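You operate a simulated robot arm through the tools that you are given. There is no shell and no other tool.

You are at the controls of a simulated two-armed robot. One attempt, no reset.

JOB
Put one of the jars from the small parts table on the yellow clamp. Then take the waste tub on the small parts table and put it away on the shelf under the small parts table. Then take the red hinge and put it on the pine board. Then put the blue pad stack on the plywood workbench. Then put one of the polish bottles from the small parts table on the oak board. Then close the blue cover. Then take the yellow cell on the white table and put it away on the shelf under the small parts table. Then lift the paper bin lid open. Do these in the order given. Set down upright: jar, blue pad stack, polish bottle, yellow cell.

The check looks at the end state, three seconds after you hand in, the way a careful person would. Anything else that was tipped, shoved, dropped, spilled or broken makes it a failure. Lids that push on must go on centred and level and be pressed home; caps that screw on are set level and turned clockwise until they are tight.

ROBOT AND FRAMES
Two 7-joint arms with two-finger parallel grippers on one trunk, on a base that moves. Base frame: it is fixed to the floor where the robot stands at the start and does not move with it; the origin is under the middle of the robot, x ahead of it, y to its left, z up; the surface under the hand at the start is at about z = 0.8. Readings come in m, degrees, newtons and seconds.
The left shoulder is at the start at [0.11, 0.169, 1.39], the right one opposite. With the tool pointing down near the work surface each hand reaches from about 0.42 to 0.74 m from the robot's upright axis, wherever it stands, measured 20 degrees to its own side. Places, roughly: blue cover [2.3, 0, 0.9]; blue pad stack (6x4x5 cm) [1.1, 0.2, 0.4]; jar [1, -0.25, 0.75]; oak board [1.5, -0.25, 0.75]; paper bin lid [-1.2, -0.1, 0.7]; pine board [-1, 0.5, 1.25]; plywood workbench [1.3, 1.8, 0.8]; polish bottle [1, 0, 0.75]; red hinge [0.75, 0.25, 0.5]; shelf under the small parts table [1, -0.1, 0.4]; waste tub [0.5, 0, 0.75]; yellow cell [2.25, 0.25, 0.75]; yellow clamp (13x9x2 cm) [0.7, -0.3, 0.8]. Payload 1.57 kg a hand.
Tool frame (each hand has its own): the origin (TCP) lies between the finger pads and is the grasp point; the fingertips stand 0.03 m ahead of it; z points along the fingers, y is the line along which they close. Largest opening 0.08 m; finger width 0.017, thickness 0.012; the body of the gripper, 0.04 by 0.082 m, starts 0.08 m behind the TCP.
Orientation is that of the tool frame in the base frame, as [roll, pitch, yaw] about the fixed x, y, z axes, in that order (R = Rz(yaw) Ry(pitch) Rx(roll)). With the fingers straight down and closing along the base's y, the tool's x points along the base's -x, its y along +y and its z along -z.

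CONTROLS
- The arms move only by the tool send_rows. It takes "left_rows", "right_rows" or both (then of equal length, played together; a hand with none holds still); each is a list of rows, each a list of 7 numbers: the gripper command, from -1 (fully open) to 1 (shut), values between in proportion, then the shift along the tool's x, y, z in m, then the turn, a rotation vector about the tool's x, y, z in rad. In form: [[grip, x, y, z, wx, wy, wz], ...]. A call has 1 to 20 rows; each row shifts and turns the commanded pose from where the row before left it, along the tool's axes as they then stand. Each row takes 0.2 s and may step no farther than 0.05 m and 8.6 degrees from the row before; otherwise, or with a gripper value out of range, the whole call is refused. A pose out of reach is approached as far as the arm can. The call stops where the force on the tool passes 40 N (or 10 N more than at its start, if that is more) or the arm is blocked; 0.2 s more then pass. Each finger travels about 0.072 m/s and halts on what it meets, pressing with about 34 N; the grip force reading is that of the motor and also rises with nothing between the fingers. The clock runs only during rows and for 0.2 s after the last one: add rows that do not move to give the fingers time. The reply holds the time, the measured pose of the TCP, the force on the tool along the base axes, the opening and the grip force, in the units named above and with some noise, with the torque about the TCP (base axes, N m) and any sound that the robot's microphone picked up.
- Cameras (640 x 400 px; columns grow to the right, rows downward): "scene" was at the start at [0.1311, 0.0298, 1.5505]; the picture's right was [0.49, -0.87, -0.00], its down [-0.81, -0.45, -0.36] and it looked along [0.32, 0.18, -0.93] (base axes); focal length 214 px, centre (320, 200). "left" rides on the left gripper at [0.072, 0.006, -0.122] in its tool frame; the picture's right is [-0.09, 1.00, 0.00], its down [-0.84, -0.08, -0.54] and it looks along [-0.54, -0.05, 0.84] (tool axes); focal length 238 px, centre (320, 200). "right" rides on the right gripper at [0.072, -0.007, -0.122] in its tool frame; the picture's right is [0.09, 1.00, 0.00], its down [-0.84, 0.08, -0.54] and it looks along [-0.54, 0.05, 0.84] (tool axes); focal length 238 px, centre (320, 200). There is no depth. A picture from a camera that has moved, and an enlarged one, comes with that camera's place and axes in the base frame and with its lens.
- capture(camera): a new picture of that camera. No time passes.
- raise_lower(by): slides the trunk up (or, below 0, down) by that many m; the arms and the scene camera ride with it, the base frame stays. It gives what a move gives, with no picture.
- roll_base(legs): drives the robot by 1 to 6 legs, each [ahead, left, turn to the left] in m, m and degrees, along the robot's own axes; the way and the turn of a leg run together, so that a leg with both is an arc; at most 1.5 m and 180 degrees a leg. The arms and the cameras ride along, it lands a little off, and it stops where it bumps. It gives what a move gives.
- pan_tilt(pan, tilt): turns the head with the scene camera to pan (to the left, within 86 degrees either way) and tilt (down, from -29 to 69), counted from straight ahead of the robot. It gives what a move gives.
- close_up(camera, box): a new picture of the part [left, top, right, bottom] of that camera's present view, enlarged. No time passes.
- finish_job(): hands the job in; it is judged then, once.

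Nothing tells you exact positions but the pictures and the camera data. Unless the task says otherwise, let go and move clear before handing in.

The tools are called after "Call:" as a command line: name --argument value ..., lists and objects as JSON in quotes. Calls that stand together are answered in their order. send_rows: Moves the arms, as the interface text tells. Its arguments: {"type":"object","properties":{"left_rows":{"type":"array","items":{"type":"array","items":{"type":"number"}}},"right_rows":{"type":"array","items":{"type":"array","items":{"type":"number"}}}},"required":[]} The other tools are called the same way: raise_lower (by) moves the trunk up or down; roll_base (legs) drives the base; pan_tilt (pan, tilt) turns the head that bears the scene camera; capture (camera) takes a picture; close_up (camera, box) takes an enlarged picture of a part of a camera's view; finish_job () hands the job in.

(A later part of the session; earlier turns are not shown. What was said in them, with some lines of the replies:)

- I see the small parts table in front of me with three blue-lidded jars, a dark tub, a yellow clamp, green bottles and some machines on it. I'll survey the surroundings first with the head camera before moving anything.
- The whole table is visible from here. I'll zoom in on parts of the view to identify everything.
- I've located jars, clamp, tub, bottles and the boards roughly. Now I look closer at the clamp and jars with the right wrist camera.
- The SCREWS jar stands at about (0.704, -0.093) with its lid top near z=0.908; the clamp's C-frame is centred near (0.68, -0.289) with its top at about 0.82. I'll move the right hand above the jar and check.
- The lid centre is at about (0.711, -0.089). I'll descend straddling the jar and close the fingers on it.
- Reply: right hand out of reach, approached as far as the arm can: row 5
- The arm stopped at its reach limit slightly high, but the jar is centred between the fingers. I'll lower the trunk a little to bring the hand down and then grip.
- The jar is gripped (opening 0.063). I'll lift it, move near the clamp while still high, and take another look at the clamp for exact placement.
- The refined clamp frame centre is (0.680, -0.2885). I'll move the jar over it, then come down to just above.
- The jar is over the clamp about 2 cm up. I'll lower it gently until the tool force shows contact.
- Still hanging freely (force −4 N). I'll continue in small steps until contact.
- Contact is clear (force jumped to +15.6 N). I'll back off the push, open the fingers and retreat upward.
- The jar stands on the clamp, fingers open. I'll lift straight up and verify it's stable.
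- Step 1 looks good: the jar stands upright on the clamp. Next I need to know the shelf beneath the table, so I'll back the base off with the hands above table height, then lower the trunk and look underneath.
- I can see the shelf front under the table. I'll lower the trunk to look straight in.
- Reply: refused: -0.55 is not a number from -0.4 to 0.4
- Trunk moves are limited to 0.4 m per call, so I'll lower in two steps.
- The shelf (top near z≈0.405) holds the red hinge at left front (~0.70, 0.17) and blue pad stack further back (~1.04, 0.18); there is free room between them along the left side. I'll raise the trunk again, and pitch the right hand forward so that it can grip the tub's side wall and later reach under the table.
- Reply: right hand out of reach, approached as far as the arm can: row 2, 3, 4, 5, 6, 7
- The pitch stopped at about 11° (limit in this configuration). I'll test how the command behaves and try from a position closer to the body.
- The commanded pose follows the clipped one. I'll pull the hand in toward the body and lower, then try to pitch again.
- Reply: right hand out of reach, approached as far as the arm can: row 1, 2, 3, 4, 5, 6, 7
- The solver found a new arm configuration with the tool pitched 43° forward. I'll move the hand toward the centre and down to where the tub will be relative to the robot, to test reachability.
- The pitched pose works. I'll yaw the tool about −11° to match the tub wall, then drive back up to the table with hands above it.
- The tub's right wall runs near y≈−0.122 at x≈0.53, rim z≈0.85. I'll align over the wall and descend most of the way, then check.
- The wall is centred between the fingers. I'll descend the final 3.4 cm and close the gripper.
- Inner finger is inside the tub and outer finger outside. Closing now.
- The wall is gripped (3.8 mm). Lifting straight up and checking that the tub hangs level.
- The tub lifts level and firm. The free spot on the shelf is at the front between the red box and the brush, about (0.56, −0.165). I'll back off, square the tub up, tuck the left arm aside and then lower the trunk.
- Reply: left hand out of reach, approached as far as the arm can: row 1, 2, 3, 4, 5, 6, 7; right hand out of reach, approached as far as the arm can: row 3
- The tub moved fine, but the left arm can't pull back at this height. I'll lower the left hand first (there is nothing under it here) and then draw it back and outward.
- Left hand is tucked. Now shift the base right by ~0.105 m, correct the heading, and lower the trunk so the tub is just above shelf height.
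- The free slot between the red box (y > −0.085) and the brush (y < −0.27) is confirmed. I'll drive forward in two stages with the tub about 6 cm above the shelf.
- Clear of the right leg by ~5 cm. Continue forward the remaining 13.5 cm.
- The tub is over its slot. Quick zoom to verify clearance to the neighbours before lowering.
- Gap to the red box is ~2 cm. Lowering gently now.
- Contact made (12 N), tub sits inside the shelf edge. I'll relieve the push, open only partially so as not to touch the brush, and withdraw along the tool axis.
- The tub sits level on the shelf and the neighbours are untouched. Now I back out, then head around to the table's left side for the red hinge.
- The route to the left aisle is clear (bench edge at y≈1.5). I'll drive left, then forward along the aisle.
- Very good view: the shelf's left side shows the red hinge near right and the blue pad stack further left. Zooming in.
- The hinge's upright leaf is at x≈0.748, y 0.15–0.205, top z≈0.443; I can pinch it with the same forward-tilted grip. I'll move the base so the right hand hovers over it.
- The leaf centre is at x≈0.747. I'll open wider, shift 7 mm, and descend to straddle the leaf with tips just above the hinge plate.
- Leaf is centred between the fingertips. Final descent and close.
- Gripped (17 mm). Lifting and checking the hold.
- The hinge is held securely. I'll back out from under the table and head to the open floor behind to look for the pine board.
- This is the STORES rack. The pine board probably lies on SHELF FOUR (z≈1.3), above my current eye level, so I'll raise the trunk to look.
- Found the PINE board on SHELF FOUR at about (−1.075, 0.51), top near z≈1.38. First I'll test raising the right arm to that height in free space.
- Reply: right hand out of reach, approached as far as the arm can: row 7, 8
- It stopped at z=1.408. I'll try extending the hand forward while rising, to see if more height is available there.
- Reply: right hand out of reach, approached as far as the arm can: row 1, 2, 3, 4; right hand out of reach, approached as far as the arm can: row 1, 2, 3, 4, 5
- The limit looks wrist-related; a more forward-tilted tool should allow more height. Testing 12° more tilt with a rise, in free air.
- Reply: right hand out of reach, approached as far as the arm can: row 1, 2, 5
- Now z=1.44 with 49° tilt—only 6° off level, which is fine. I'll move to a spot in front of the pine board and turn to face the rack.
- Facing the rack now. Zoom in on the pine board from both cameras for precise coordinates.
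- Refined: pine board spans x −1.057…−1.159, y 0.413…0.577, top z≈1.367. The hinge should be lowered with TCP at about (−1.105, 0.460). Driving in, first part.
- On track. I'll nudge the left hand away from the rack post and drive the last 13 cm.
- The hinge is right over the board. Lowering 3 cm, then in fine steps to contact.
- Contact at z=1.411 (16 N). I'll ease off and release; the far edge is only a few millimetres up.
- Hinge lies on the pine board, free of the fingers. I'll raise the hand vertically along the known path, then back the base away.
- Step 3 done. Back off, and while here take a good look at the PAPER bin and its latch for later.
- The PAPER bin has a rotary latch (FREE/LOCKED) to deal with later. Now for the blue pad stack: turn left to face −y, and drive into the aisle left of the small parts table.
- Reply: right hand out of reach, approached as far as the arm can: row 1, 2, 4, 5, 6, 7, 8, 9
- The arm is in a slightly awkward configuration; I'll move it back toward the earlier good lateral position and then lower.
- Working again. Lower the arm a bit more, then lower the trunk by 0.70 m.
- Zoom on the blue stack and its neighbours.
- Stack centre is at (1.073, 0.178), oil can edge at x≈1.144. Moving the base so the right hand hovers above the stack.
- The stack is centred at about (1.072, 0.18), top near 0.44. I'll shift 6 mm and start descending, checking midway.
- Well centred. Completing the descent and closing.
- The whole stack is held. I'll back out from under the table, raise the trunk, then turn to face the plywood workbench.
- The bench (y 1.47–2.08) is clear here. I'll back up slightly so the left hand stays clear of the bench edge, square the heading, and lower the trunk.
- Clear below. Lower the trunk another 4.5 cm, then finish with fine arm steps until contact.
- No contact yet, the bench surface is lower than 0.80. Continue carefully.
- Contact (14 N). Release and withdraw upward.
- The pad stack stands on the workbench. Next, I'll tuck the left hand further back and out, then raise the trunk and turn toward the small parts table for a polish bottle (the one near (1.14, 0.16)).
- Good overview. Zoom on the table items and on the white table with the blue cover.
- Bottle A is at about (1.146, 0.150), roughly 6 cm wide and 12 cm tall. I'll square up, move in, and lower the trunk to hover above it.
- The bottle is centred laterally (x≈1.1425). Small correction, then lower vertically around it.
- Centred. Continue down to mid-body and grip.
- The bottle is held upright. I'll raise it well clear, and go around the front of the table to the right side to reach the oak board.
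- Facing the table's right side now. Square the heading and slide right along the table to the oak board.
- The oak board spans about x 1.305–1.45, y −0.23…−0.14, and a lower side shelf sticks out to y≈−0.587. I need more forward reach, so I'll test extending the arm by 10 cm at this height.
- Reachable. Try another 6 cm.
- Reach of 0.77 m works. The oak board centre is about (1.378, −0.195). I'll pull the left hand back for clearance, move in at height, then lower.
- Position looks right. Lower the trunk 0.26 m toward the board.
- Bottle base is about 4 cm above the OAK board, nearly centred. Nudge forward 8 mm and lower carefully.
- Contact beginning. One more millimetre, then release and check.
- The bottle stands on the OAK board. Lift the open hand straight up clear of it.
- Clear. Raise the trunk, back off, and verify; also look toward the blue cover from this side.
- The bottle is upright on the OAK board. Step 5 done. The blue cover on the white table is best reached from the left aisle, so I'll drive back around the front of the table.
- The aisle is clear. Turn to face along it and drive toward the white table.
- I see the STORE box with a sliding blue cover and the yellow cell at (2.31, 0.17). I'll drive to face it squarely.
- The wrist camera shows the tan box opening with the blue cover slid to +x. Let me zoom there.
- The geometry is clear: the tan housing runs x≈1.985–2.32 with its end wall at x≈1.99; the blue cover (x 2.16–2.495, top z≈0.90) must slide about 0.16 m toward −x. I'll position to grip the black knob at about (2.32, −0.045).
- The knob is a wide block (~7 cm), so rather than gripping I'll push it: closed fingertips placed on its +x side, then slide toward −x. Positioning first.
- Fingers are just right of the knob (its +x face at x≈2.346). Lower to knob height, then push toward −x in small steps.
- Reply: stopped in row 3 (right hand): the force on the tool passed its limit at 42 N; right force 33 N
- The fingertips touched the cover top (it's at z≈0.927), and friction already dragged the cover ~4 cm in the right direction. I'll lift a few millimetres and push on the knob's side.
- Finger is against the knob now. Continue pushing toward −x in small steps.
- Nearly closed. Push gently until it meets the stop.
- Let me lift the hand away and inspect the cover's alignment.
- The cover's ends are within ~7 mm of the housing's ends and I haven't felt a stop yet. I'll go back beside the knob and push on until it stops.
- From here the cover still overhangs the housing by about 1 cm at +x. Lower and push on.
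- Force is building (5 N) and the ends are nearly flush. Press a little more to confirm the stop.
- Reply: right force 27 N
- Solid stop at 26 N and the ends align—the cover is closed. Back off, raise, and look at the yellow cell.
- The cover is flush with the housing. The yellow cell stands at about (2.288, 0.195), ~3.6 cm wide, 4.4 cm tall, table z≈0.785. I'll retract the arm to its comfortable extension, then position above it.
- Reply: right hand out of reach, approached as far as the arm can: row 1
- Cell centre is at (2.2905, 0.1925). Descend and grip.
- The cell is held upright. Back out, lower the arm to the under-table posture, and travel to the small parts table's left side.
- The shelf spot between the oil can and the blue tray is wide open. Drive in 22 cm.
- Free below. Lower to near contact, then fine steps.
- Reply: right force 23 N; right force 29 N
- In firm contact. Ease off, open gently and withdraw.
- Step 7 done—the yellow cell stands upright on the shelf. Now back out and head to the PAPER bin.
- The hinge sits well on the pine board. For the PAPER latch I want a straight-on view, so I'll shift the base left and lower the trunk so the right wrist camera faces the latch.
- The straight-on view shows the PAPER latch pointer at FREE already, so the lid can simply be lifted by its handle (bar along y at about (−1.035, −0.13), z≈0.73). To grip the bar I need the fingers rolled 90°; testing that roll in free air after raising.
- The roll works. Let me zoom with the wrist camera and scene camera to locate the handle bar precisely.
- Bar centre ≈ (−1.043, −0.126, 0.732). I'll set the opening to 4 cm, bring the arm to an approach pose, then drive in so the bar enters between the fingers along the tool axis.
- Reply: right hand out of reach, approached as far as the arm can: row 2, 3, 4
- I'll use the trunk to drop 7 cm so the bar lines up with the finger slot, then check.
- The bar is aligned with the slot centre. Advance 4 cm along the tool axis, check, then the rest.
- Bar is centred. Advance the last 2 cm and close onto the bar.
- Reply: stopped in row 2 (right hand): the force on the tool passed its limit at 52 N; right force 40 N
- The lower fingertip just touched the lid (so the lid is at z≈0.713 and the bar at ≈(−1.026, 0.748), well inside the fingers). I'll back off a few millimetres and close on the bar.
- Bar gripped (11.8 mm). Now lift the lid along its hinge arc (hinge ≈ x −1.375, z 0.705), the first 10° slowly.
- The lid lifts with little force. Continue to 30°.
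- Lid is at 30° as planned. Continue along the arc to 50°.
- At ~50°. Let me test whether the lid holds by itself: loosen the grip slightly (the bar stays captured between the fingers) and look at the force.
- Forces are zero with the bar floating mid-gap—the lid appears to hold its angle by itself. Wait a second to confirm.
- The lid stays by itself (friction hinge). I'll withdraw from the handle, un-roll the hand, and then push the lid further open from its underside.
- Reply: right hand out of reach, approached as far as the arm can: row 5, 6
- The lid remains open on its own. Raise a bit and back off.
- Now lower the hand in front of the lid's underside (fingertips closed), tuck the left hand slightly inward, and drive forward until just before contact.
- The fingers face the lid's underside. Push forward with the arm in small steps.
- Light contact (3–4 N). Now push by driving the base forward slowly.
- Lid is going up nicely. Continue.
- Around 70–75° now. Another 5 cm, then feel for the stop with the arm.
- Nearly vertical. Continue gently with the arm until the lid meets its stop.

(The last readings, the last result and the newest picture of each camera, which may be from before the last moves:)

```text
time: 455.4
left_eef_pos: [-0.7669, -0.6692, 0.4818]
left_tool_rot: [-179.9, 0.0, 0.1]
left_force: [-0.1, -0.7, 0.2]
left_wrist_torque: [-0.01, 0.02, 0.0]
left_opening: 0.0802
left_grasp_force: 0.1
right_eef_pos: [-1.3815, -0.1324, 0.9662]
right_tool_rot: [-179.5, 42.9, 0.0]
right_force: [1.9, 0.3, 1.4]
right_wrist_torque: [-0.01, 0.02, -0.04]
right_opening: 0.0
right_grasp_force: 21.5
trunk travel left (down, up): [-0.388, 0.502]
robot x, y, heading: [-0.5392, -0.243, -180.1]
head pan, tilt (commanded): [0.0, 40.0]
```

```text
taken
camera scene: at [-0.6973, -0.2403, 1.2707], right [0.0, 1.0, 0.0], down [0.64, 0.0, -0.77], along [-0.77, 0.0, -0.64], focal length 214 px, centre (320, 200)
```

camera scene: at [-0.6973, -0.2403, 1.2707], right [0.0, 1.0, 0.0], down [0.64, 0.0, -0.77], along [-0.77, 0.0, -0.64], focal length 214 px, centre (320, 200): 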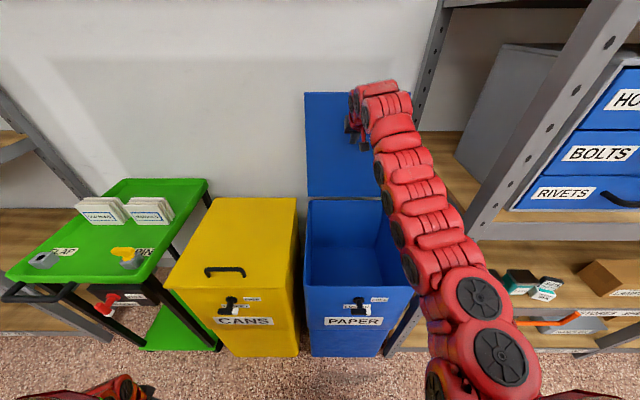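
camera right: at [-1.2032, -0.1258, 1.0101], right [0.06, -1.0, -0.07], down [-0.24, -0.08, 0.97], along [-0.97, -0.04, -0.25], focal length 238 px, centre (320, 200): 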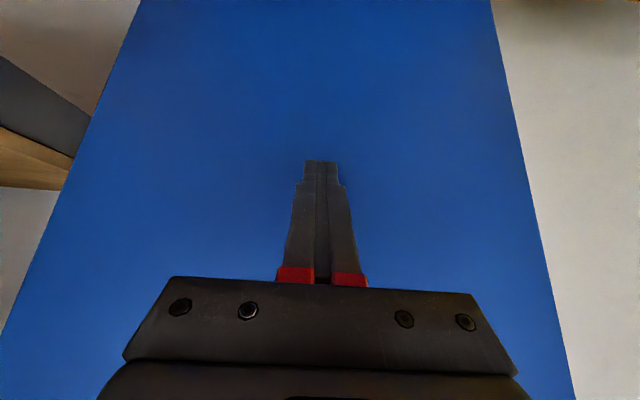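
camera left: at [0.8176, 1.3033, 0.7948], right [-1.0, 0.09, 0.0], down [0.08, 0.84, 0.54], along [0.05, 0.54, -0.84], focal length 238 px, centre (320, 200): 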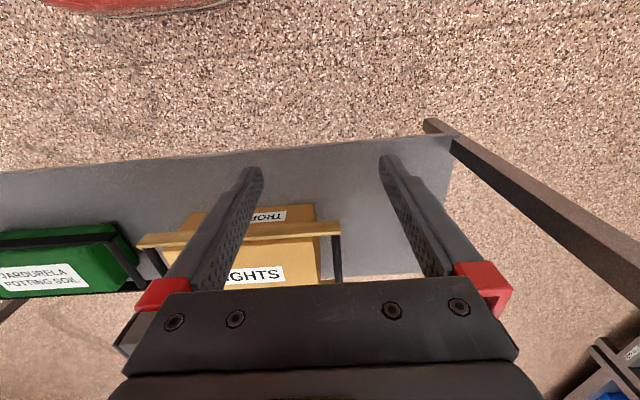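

Call:
send_rows --right_rows '[[1, -0.0051, 0, 0.0048, 0, 0, 0], [1, -0.0051, 0, 0.0048, 0, 0, 0], [1, -0.0051, 0, 0.0048, 0, 0, 0], [1, 0, 0, 0, 0, 0, 0]]'

Call:
close_up --camera "scene" --box '[270, 70, 450, 230]'

```text
time: 456.4
left_eef_pos: [-0.7658, -0.6683, 0.4823]
left_tool_rot: [-180.0, 0.0, 0.2]
left_force: [-0.5, 0.3, -1.7]
left_wrist_torque: [0.0, 0.01, -0.01]
left_opening: 0.08
left_grasp_force: 0.0
right_eef_pos: [-1.3962, -0.1335, 0.9668]
right_tool_rot: [-179.6, 43.0, -0.1]
right_force: [1.8, -0.8, -0.1]
right_wrist_torque: [0.05, 0.01, -0.01]
right_opening: 0.0002
right_grasp_force: 21.3
right hand out of reach, approached as far as the arm can: row 3
trunk travel left (down, up): [-0.388, 0.502]
robot x, y, heading: [-0.5325, -0.2414, -180.0]
head pan, tilt (commanded): [0.0, 40.0]
```

```text
2.50 times, centred on (360, 150) of scene
camera zoom: at [-0.6976, -0.2403, 1.2706], right [0.0, 1.0, 0.0], down [0.64, 0.0, -0.77], along [-0.77, 0.0, -0.64], focal length 536 px, centre (220, 325)
```

zoom: 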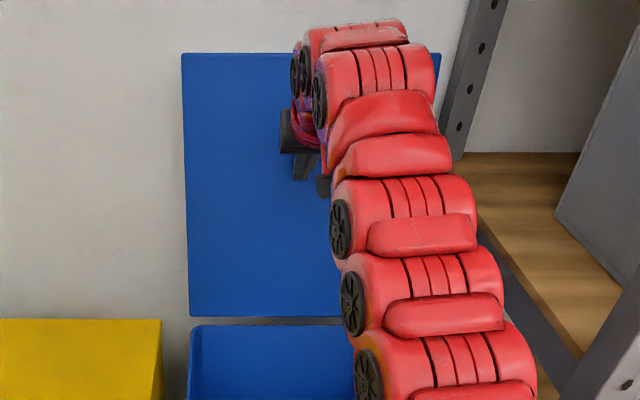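

The lid is clearly past vertical (≈100°+). Now withdraw the hand straight back and verify that it stays open.

Call:
roll_base --legs '[[-0.3, 0, 0]]'

Call:
capture --camera "scene"

Call:
capture --camera "right"

```text
time: 458.4
left_eef_pos: [-0.4725, -0.6687, 0.4823]
left_tool_rot: [-179.8, 0.0, 0.2]
left_force: [-0.1, -0.1, -0.8]
left_wrist_torque: [0.0, 0.02, 0.02]
left_opening: 0.08
left_grasp_force: 0.1
right_eef_pos: [-1.0998, -0.1312, 0.9685]
right_tool_rot: [-179.6, 42.9, -0.1]
right_force: [0.7, -0.2, 0.5]
right_wrist_torque: [0.0, 0.02, 0.02]
right_opening: 0.0
right_grasp_force: 21.5
trunk travel left (down, up): [-0.388, 0.502]
robot x, y, heading: [-0.2378, -0.2465, -180.0]
head pan, tilt (commanded): [0.0, 40.0]
```

```text
taken
camera scene: at [-0.4021, -0.2396, 1.2708], right [0.0, 1.0, 0.0], down [0.64, 0.0, -0.77], along [-0.77, 0.0, -0.64], focal length 214 px, centre (320, 200)
```

scene: 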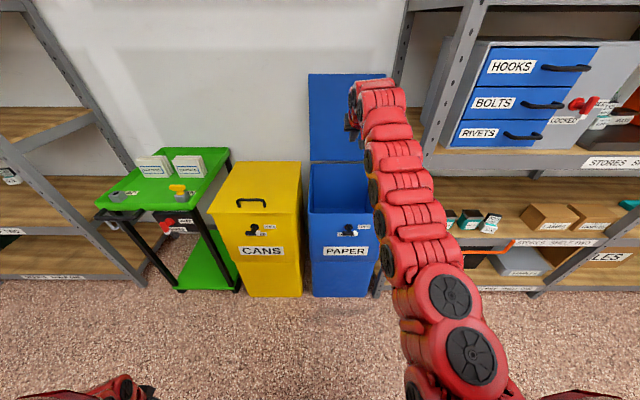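

```text
taken
camera right: at [-0.9636, -0.1249, 1.01], right [0.06, -1.0, -0.07], down [-0.24, -0.08, 0.97], along [-0.97, -0.04, -0.25], focal length 238 px, centre (320, 200)
```

right: 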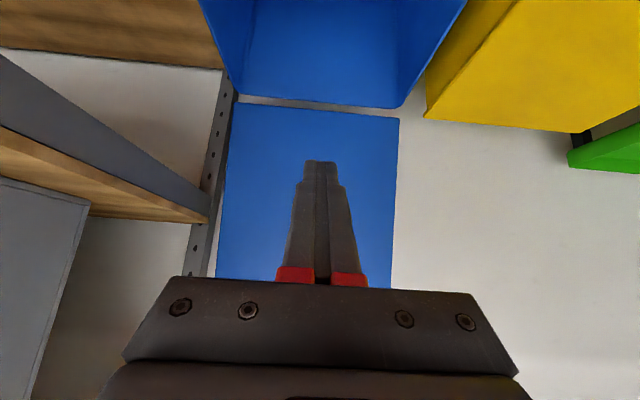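

The lid stays open by itself. I'll back away a bit more and take a final look before handing in.

Call:
roll_base --legs '[[-0.1, 0, 0]]'

Call:
send_rows --right_rows '[[-1, 0, 0, 0, 0, 0, 0], [-1, 0, 0, 0, 0, 0, 0], [-1, 0, 0, 0, 0, 0, 0]]'

Call:
pan_tilt --pan -40 --tilt 15

Call:
capture --camera "scene"

Call:
pan_tilt --pan 0 --tilt 30

Call:
capture --camera "scene"

```text
time: 459.6
left_eef_pos: [-0.3727, -0.6673, 0.4825]
left_tool_rot: [-179.8, 0.1, 0.2]
left_force: [0.8, 0.0, -0.5]
left_wrist_torque: [0.02, 0.01, -0.01]
left_opening: 0.0802
left_grasp_force: 0.1
right_eef_pos: [-0.9998, -0.1309, 0.9689]
right_tool_rot: [-179.6, 42.9, -0.1]
right_force: [1.5, -0.2, 0.4]
right_wrist_torque: [-0.02, -0.01, 0.02]
right_opening: 0.0002
right_grasp_force: 21.4
trunk travel left (down, up): [-0.388, 0.502]
robot x, y, heading: [-0.1436, -0.2408, -180.0]
head pan, tilt (commanded): [0.0, 40.0]
```

```text
time: 460.4
left_eef_pos: [-0.3716, -0.6692, 0.4825]
left_tool_rot: [-179.8, 0.0, 0.3]
left_force: [0.9, -1.1, -0.9]
left_wrist_torque: [0.0, 0.0, -0.02]
left_opening: 0.0799
left_grasp_force: 0.1
right_eef_pos: [-1.0015, -0.1314, 0.9672]
right_tool_rot: [-179.6, 42.9, 0.0]
right_force: [-0.5, -0.5, -0.2]
right_wrist_torque: [0.03, 0.02, -0.02]
right_opening: 0.0799
right_grasp_force: 0.0
trunk travel left (down, up): [-0.388, 0.502]
robot x, y, heading: [-0.1372, -0.2431, -179.7]
head pan, tilt (commanded): [0.0, 40.0]
```

```text
time: 461.5
left_eef_pos: [-0.3726, -0.6663, 0.4836]
left_tool_rot: [-179.8, 0.0, 0.3]
left_force: [-1.4, -0.2, 0.6]
left_wrist_torque: [0.04, -0.01, 0.01]
left_opening: 0.0799
left_grasp_force: 0.0
right_eef_pos: [-1.0007, -0.1318, 0.9662]
right_tool_rot: [-179.6, 42.9, 0.0]
right_force: [0.3, -0.5, -0.3]
right_wrist_torque: [-0.01, -0.01, 0.02]
right_opening: 0.0798
right_grasp_force: 0.1
trunk travel left (down, up): [-0.388, 0.502]
robot x, y, heading: [-0.1382, -0.2409, -179.8]
head pan, tilt (commanded): [-40.0, 15.0]
```

```text
taken
camera scene: at [-0.2905, -0.1795, 1.3101], right [0.64, 0.77, 0.0], down [0.2, -0.17, -0.97], along [-0.74, 0.62, -0.26], focal length 214 px, centre (320, 200)
```

scene: 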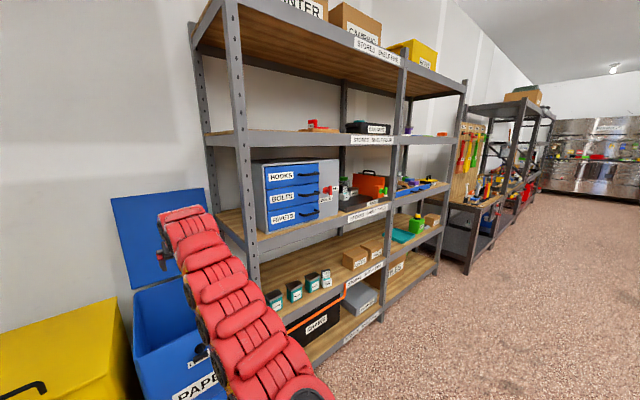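

```text
time: 462.5
left_eef_pos: [-0.3721, -0.667, 0.4826]
left_tool_rot: [-179.9, 0.0, 0.4]
left_force: [0.0, -0.2, 0.6]
left_wrist_torque: [-0.02, 0.03, 0.01]
left_opening: 0.0799
left_grasp_force: 0.0
right_eef_pos: [-1.0005, -0.1315, 0.9667]
right_tool_rot: [-179.7, 42.9, 0.0]
right_force: [-0.7, -0.5, -0.1]
right_wrist_torque: [0.0, -0.02, 0.02]
right_opening: 0.0799
right_grasp_force: 0.0
trunk travel left (down, up): [-0.388, 0.502]
robot x, y, heading: [-0.1419, -0.2415, -179.7]
head pan, tilt (commanded): [0.0, 30.0]
```

```text
taken
camera scene: at [-0.3091, -0.2395, 1.286], right [0.0, 1.0, 0.0], down [0.5, 0.0, -0.87], along [-0.87, 0.0, -0.5], focal length 214 px, centre (320, 200)
```

scene: 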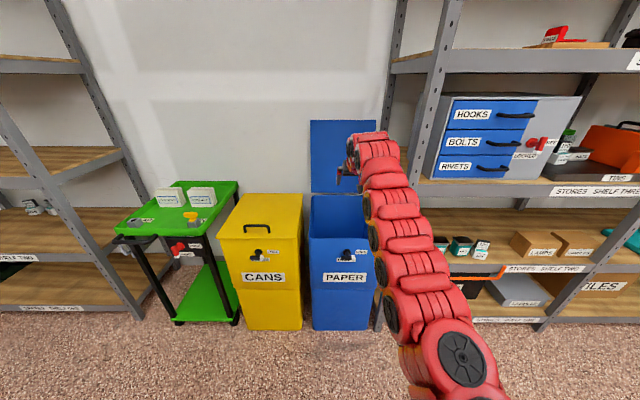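

All eight steps are done. I'm handing in now, with both hands empty and clear of everything:

1. **Jar:** it stands upright on the yellow clamp.
2. **Waste tub:** it is on the shelf under the small parts table.
3. **Red hinge:** it lies on the pine board.
4. **Blue pad stack:** it stands upright on the plywood workbench.
5. **Polish bottle:** it stands upright on the oak board.
6. **Blue cover:** it is pushed shut against its stop.
7. **Yellow cell:** it stands upright on the shelf under the small parts table.
8. **Paper bin lid:** it is open past vertical and stays there by itself.

I last looked at the jar, tub and bottle before moving on to the bin. They were in place then.

Call:
finish_job

```text
The job is handed in.
```

I did all eight steps in the order given and handed the job in; no verdict has come back yet.

1. **Jar:** the SCREWS jar stands upright on the yellow clamp.
2. **Waste tub:** it sits level near the front edge of the shelf under the small parts table.
3. **Red hinge:** it lies on the pine board.
4. **Blue pad stack:** it stands upright on the plywood workbench.
5. **Polish bottle:** one of the three stands upright on the oak board.
6. **Blue cover:** I slid it closed until it met a firm stop, with its ends flush with the housing.
7. **Yellow cell:** it stands upright on the shelf under the small parts table.
8. **Paper bin lid:** it is open past vertical and stays there by itself. The latch was already at FREE, so I did not touch it.

I saw nothing tipped, shoved or dropped along the way. I did not go back at the end to look again at the tables and the shelf under the small parts table. The hinge and the open lid were still in place in my last pictures.
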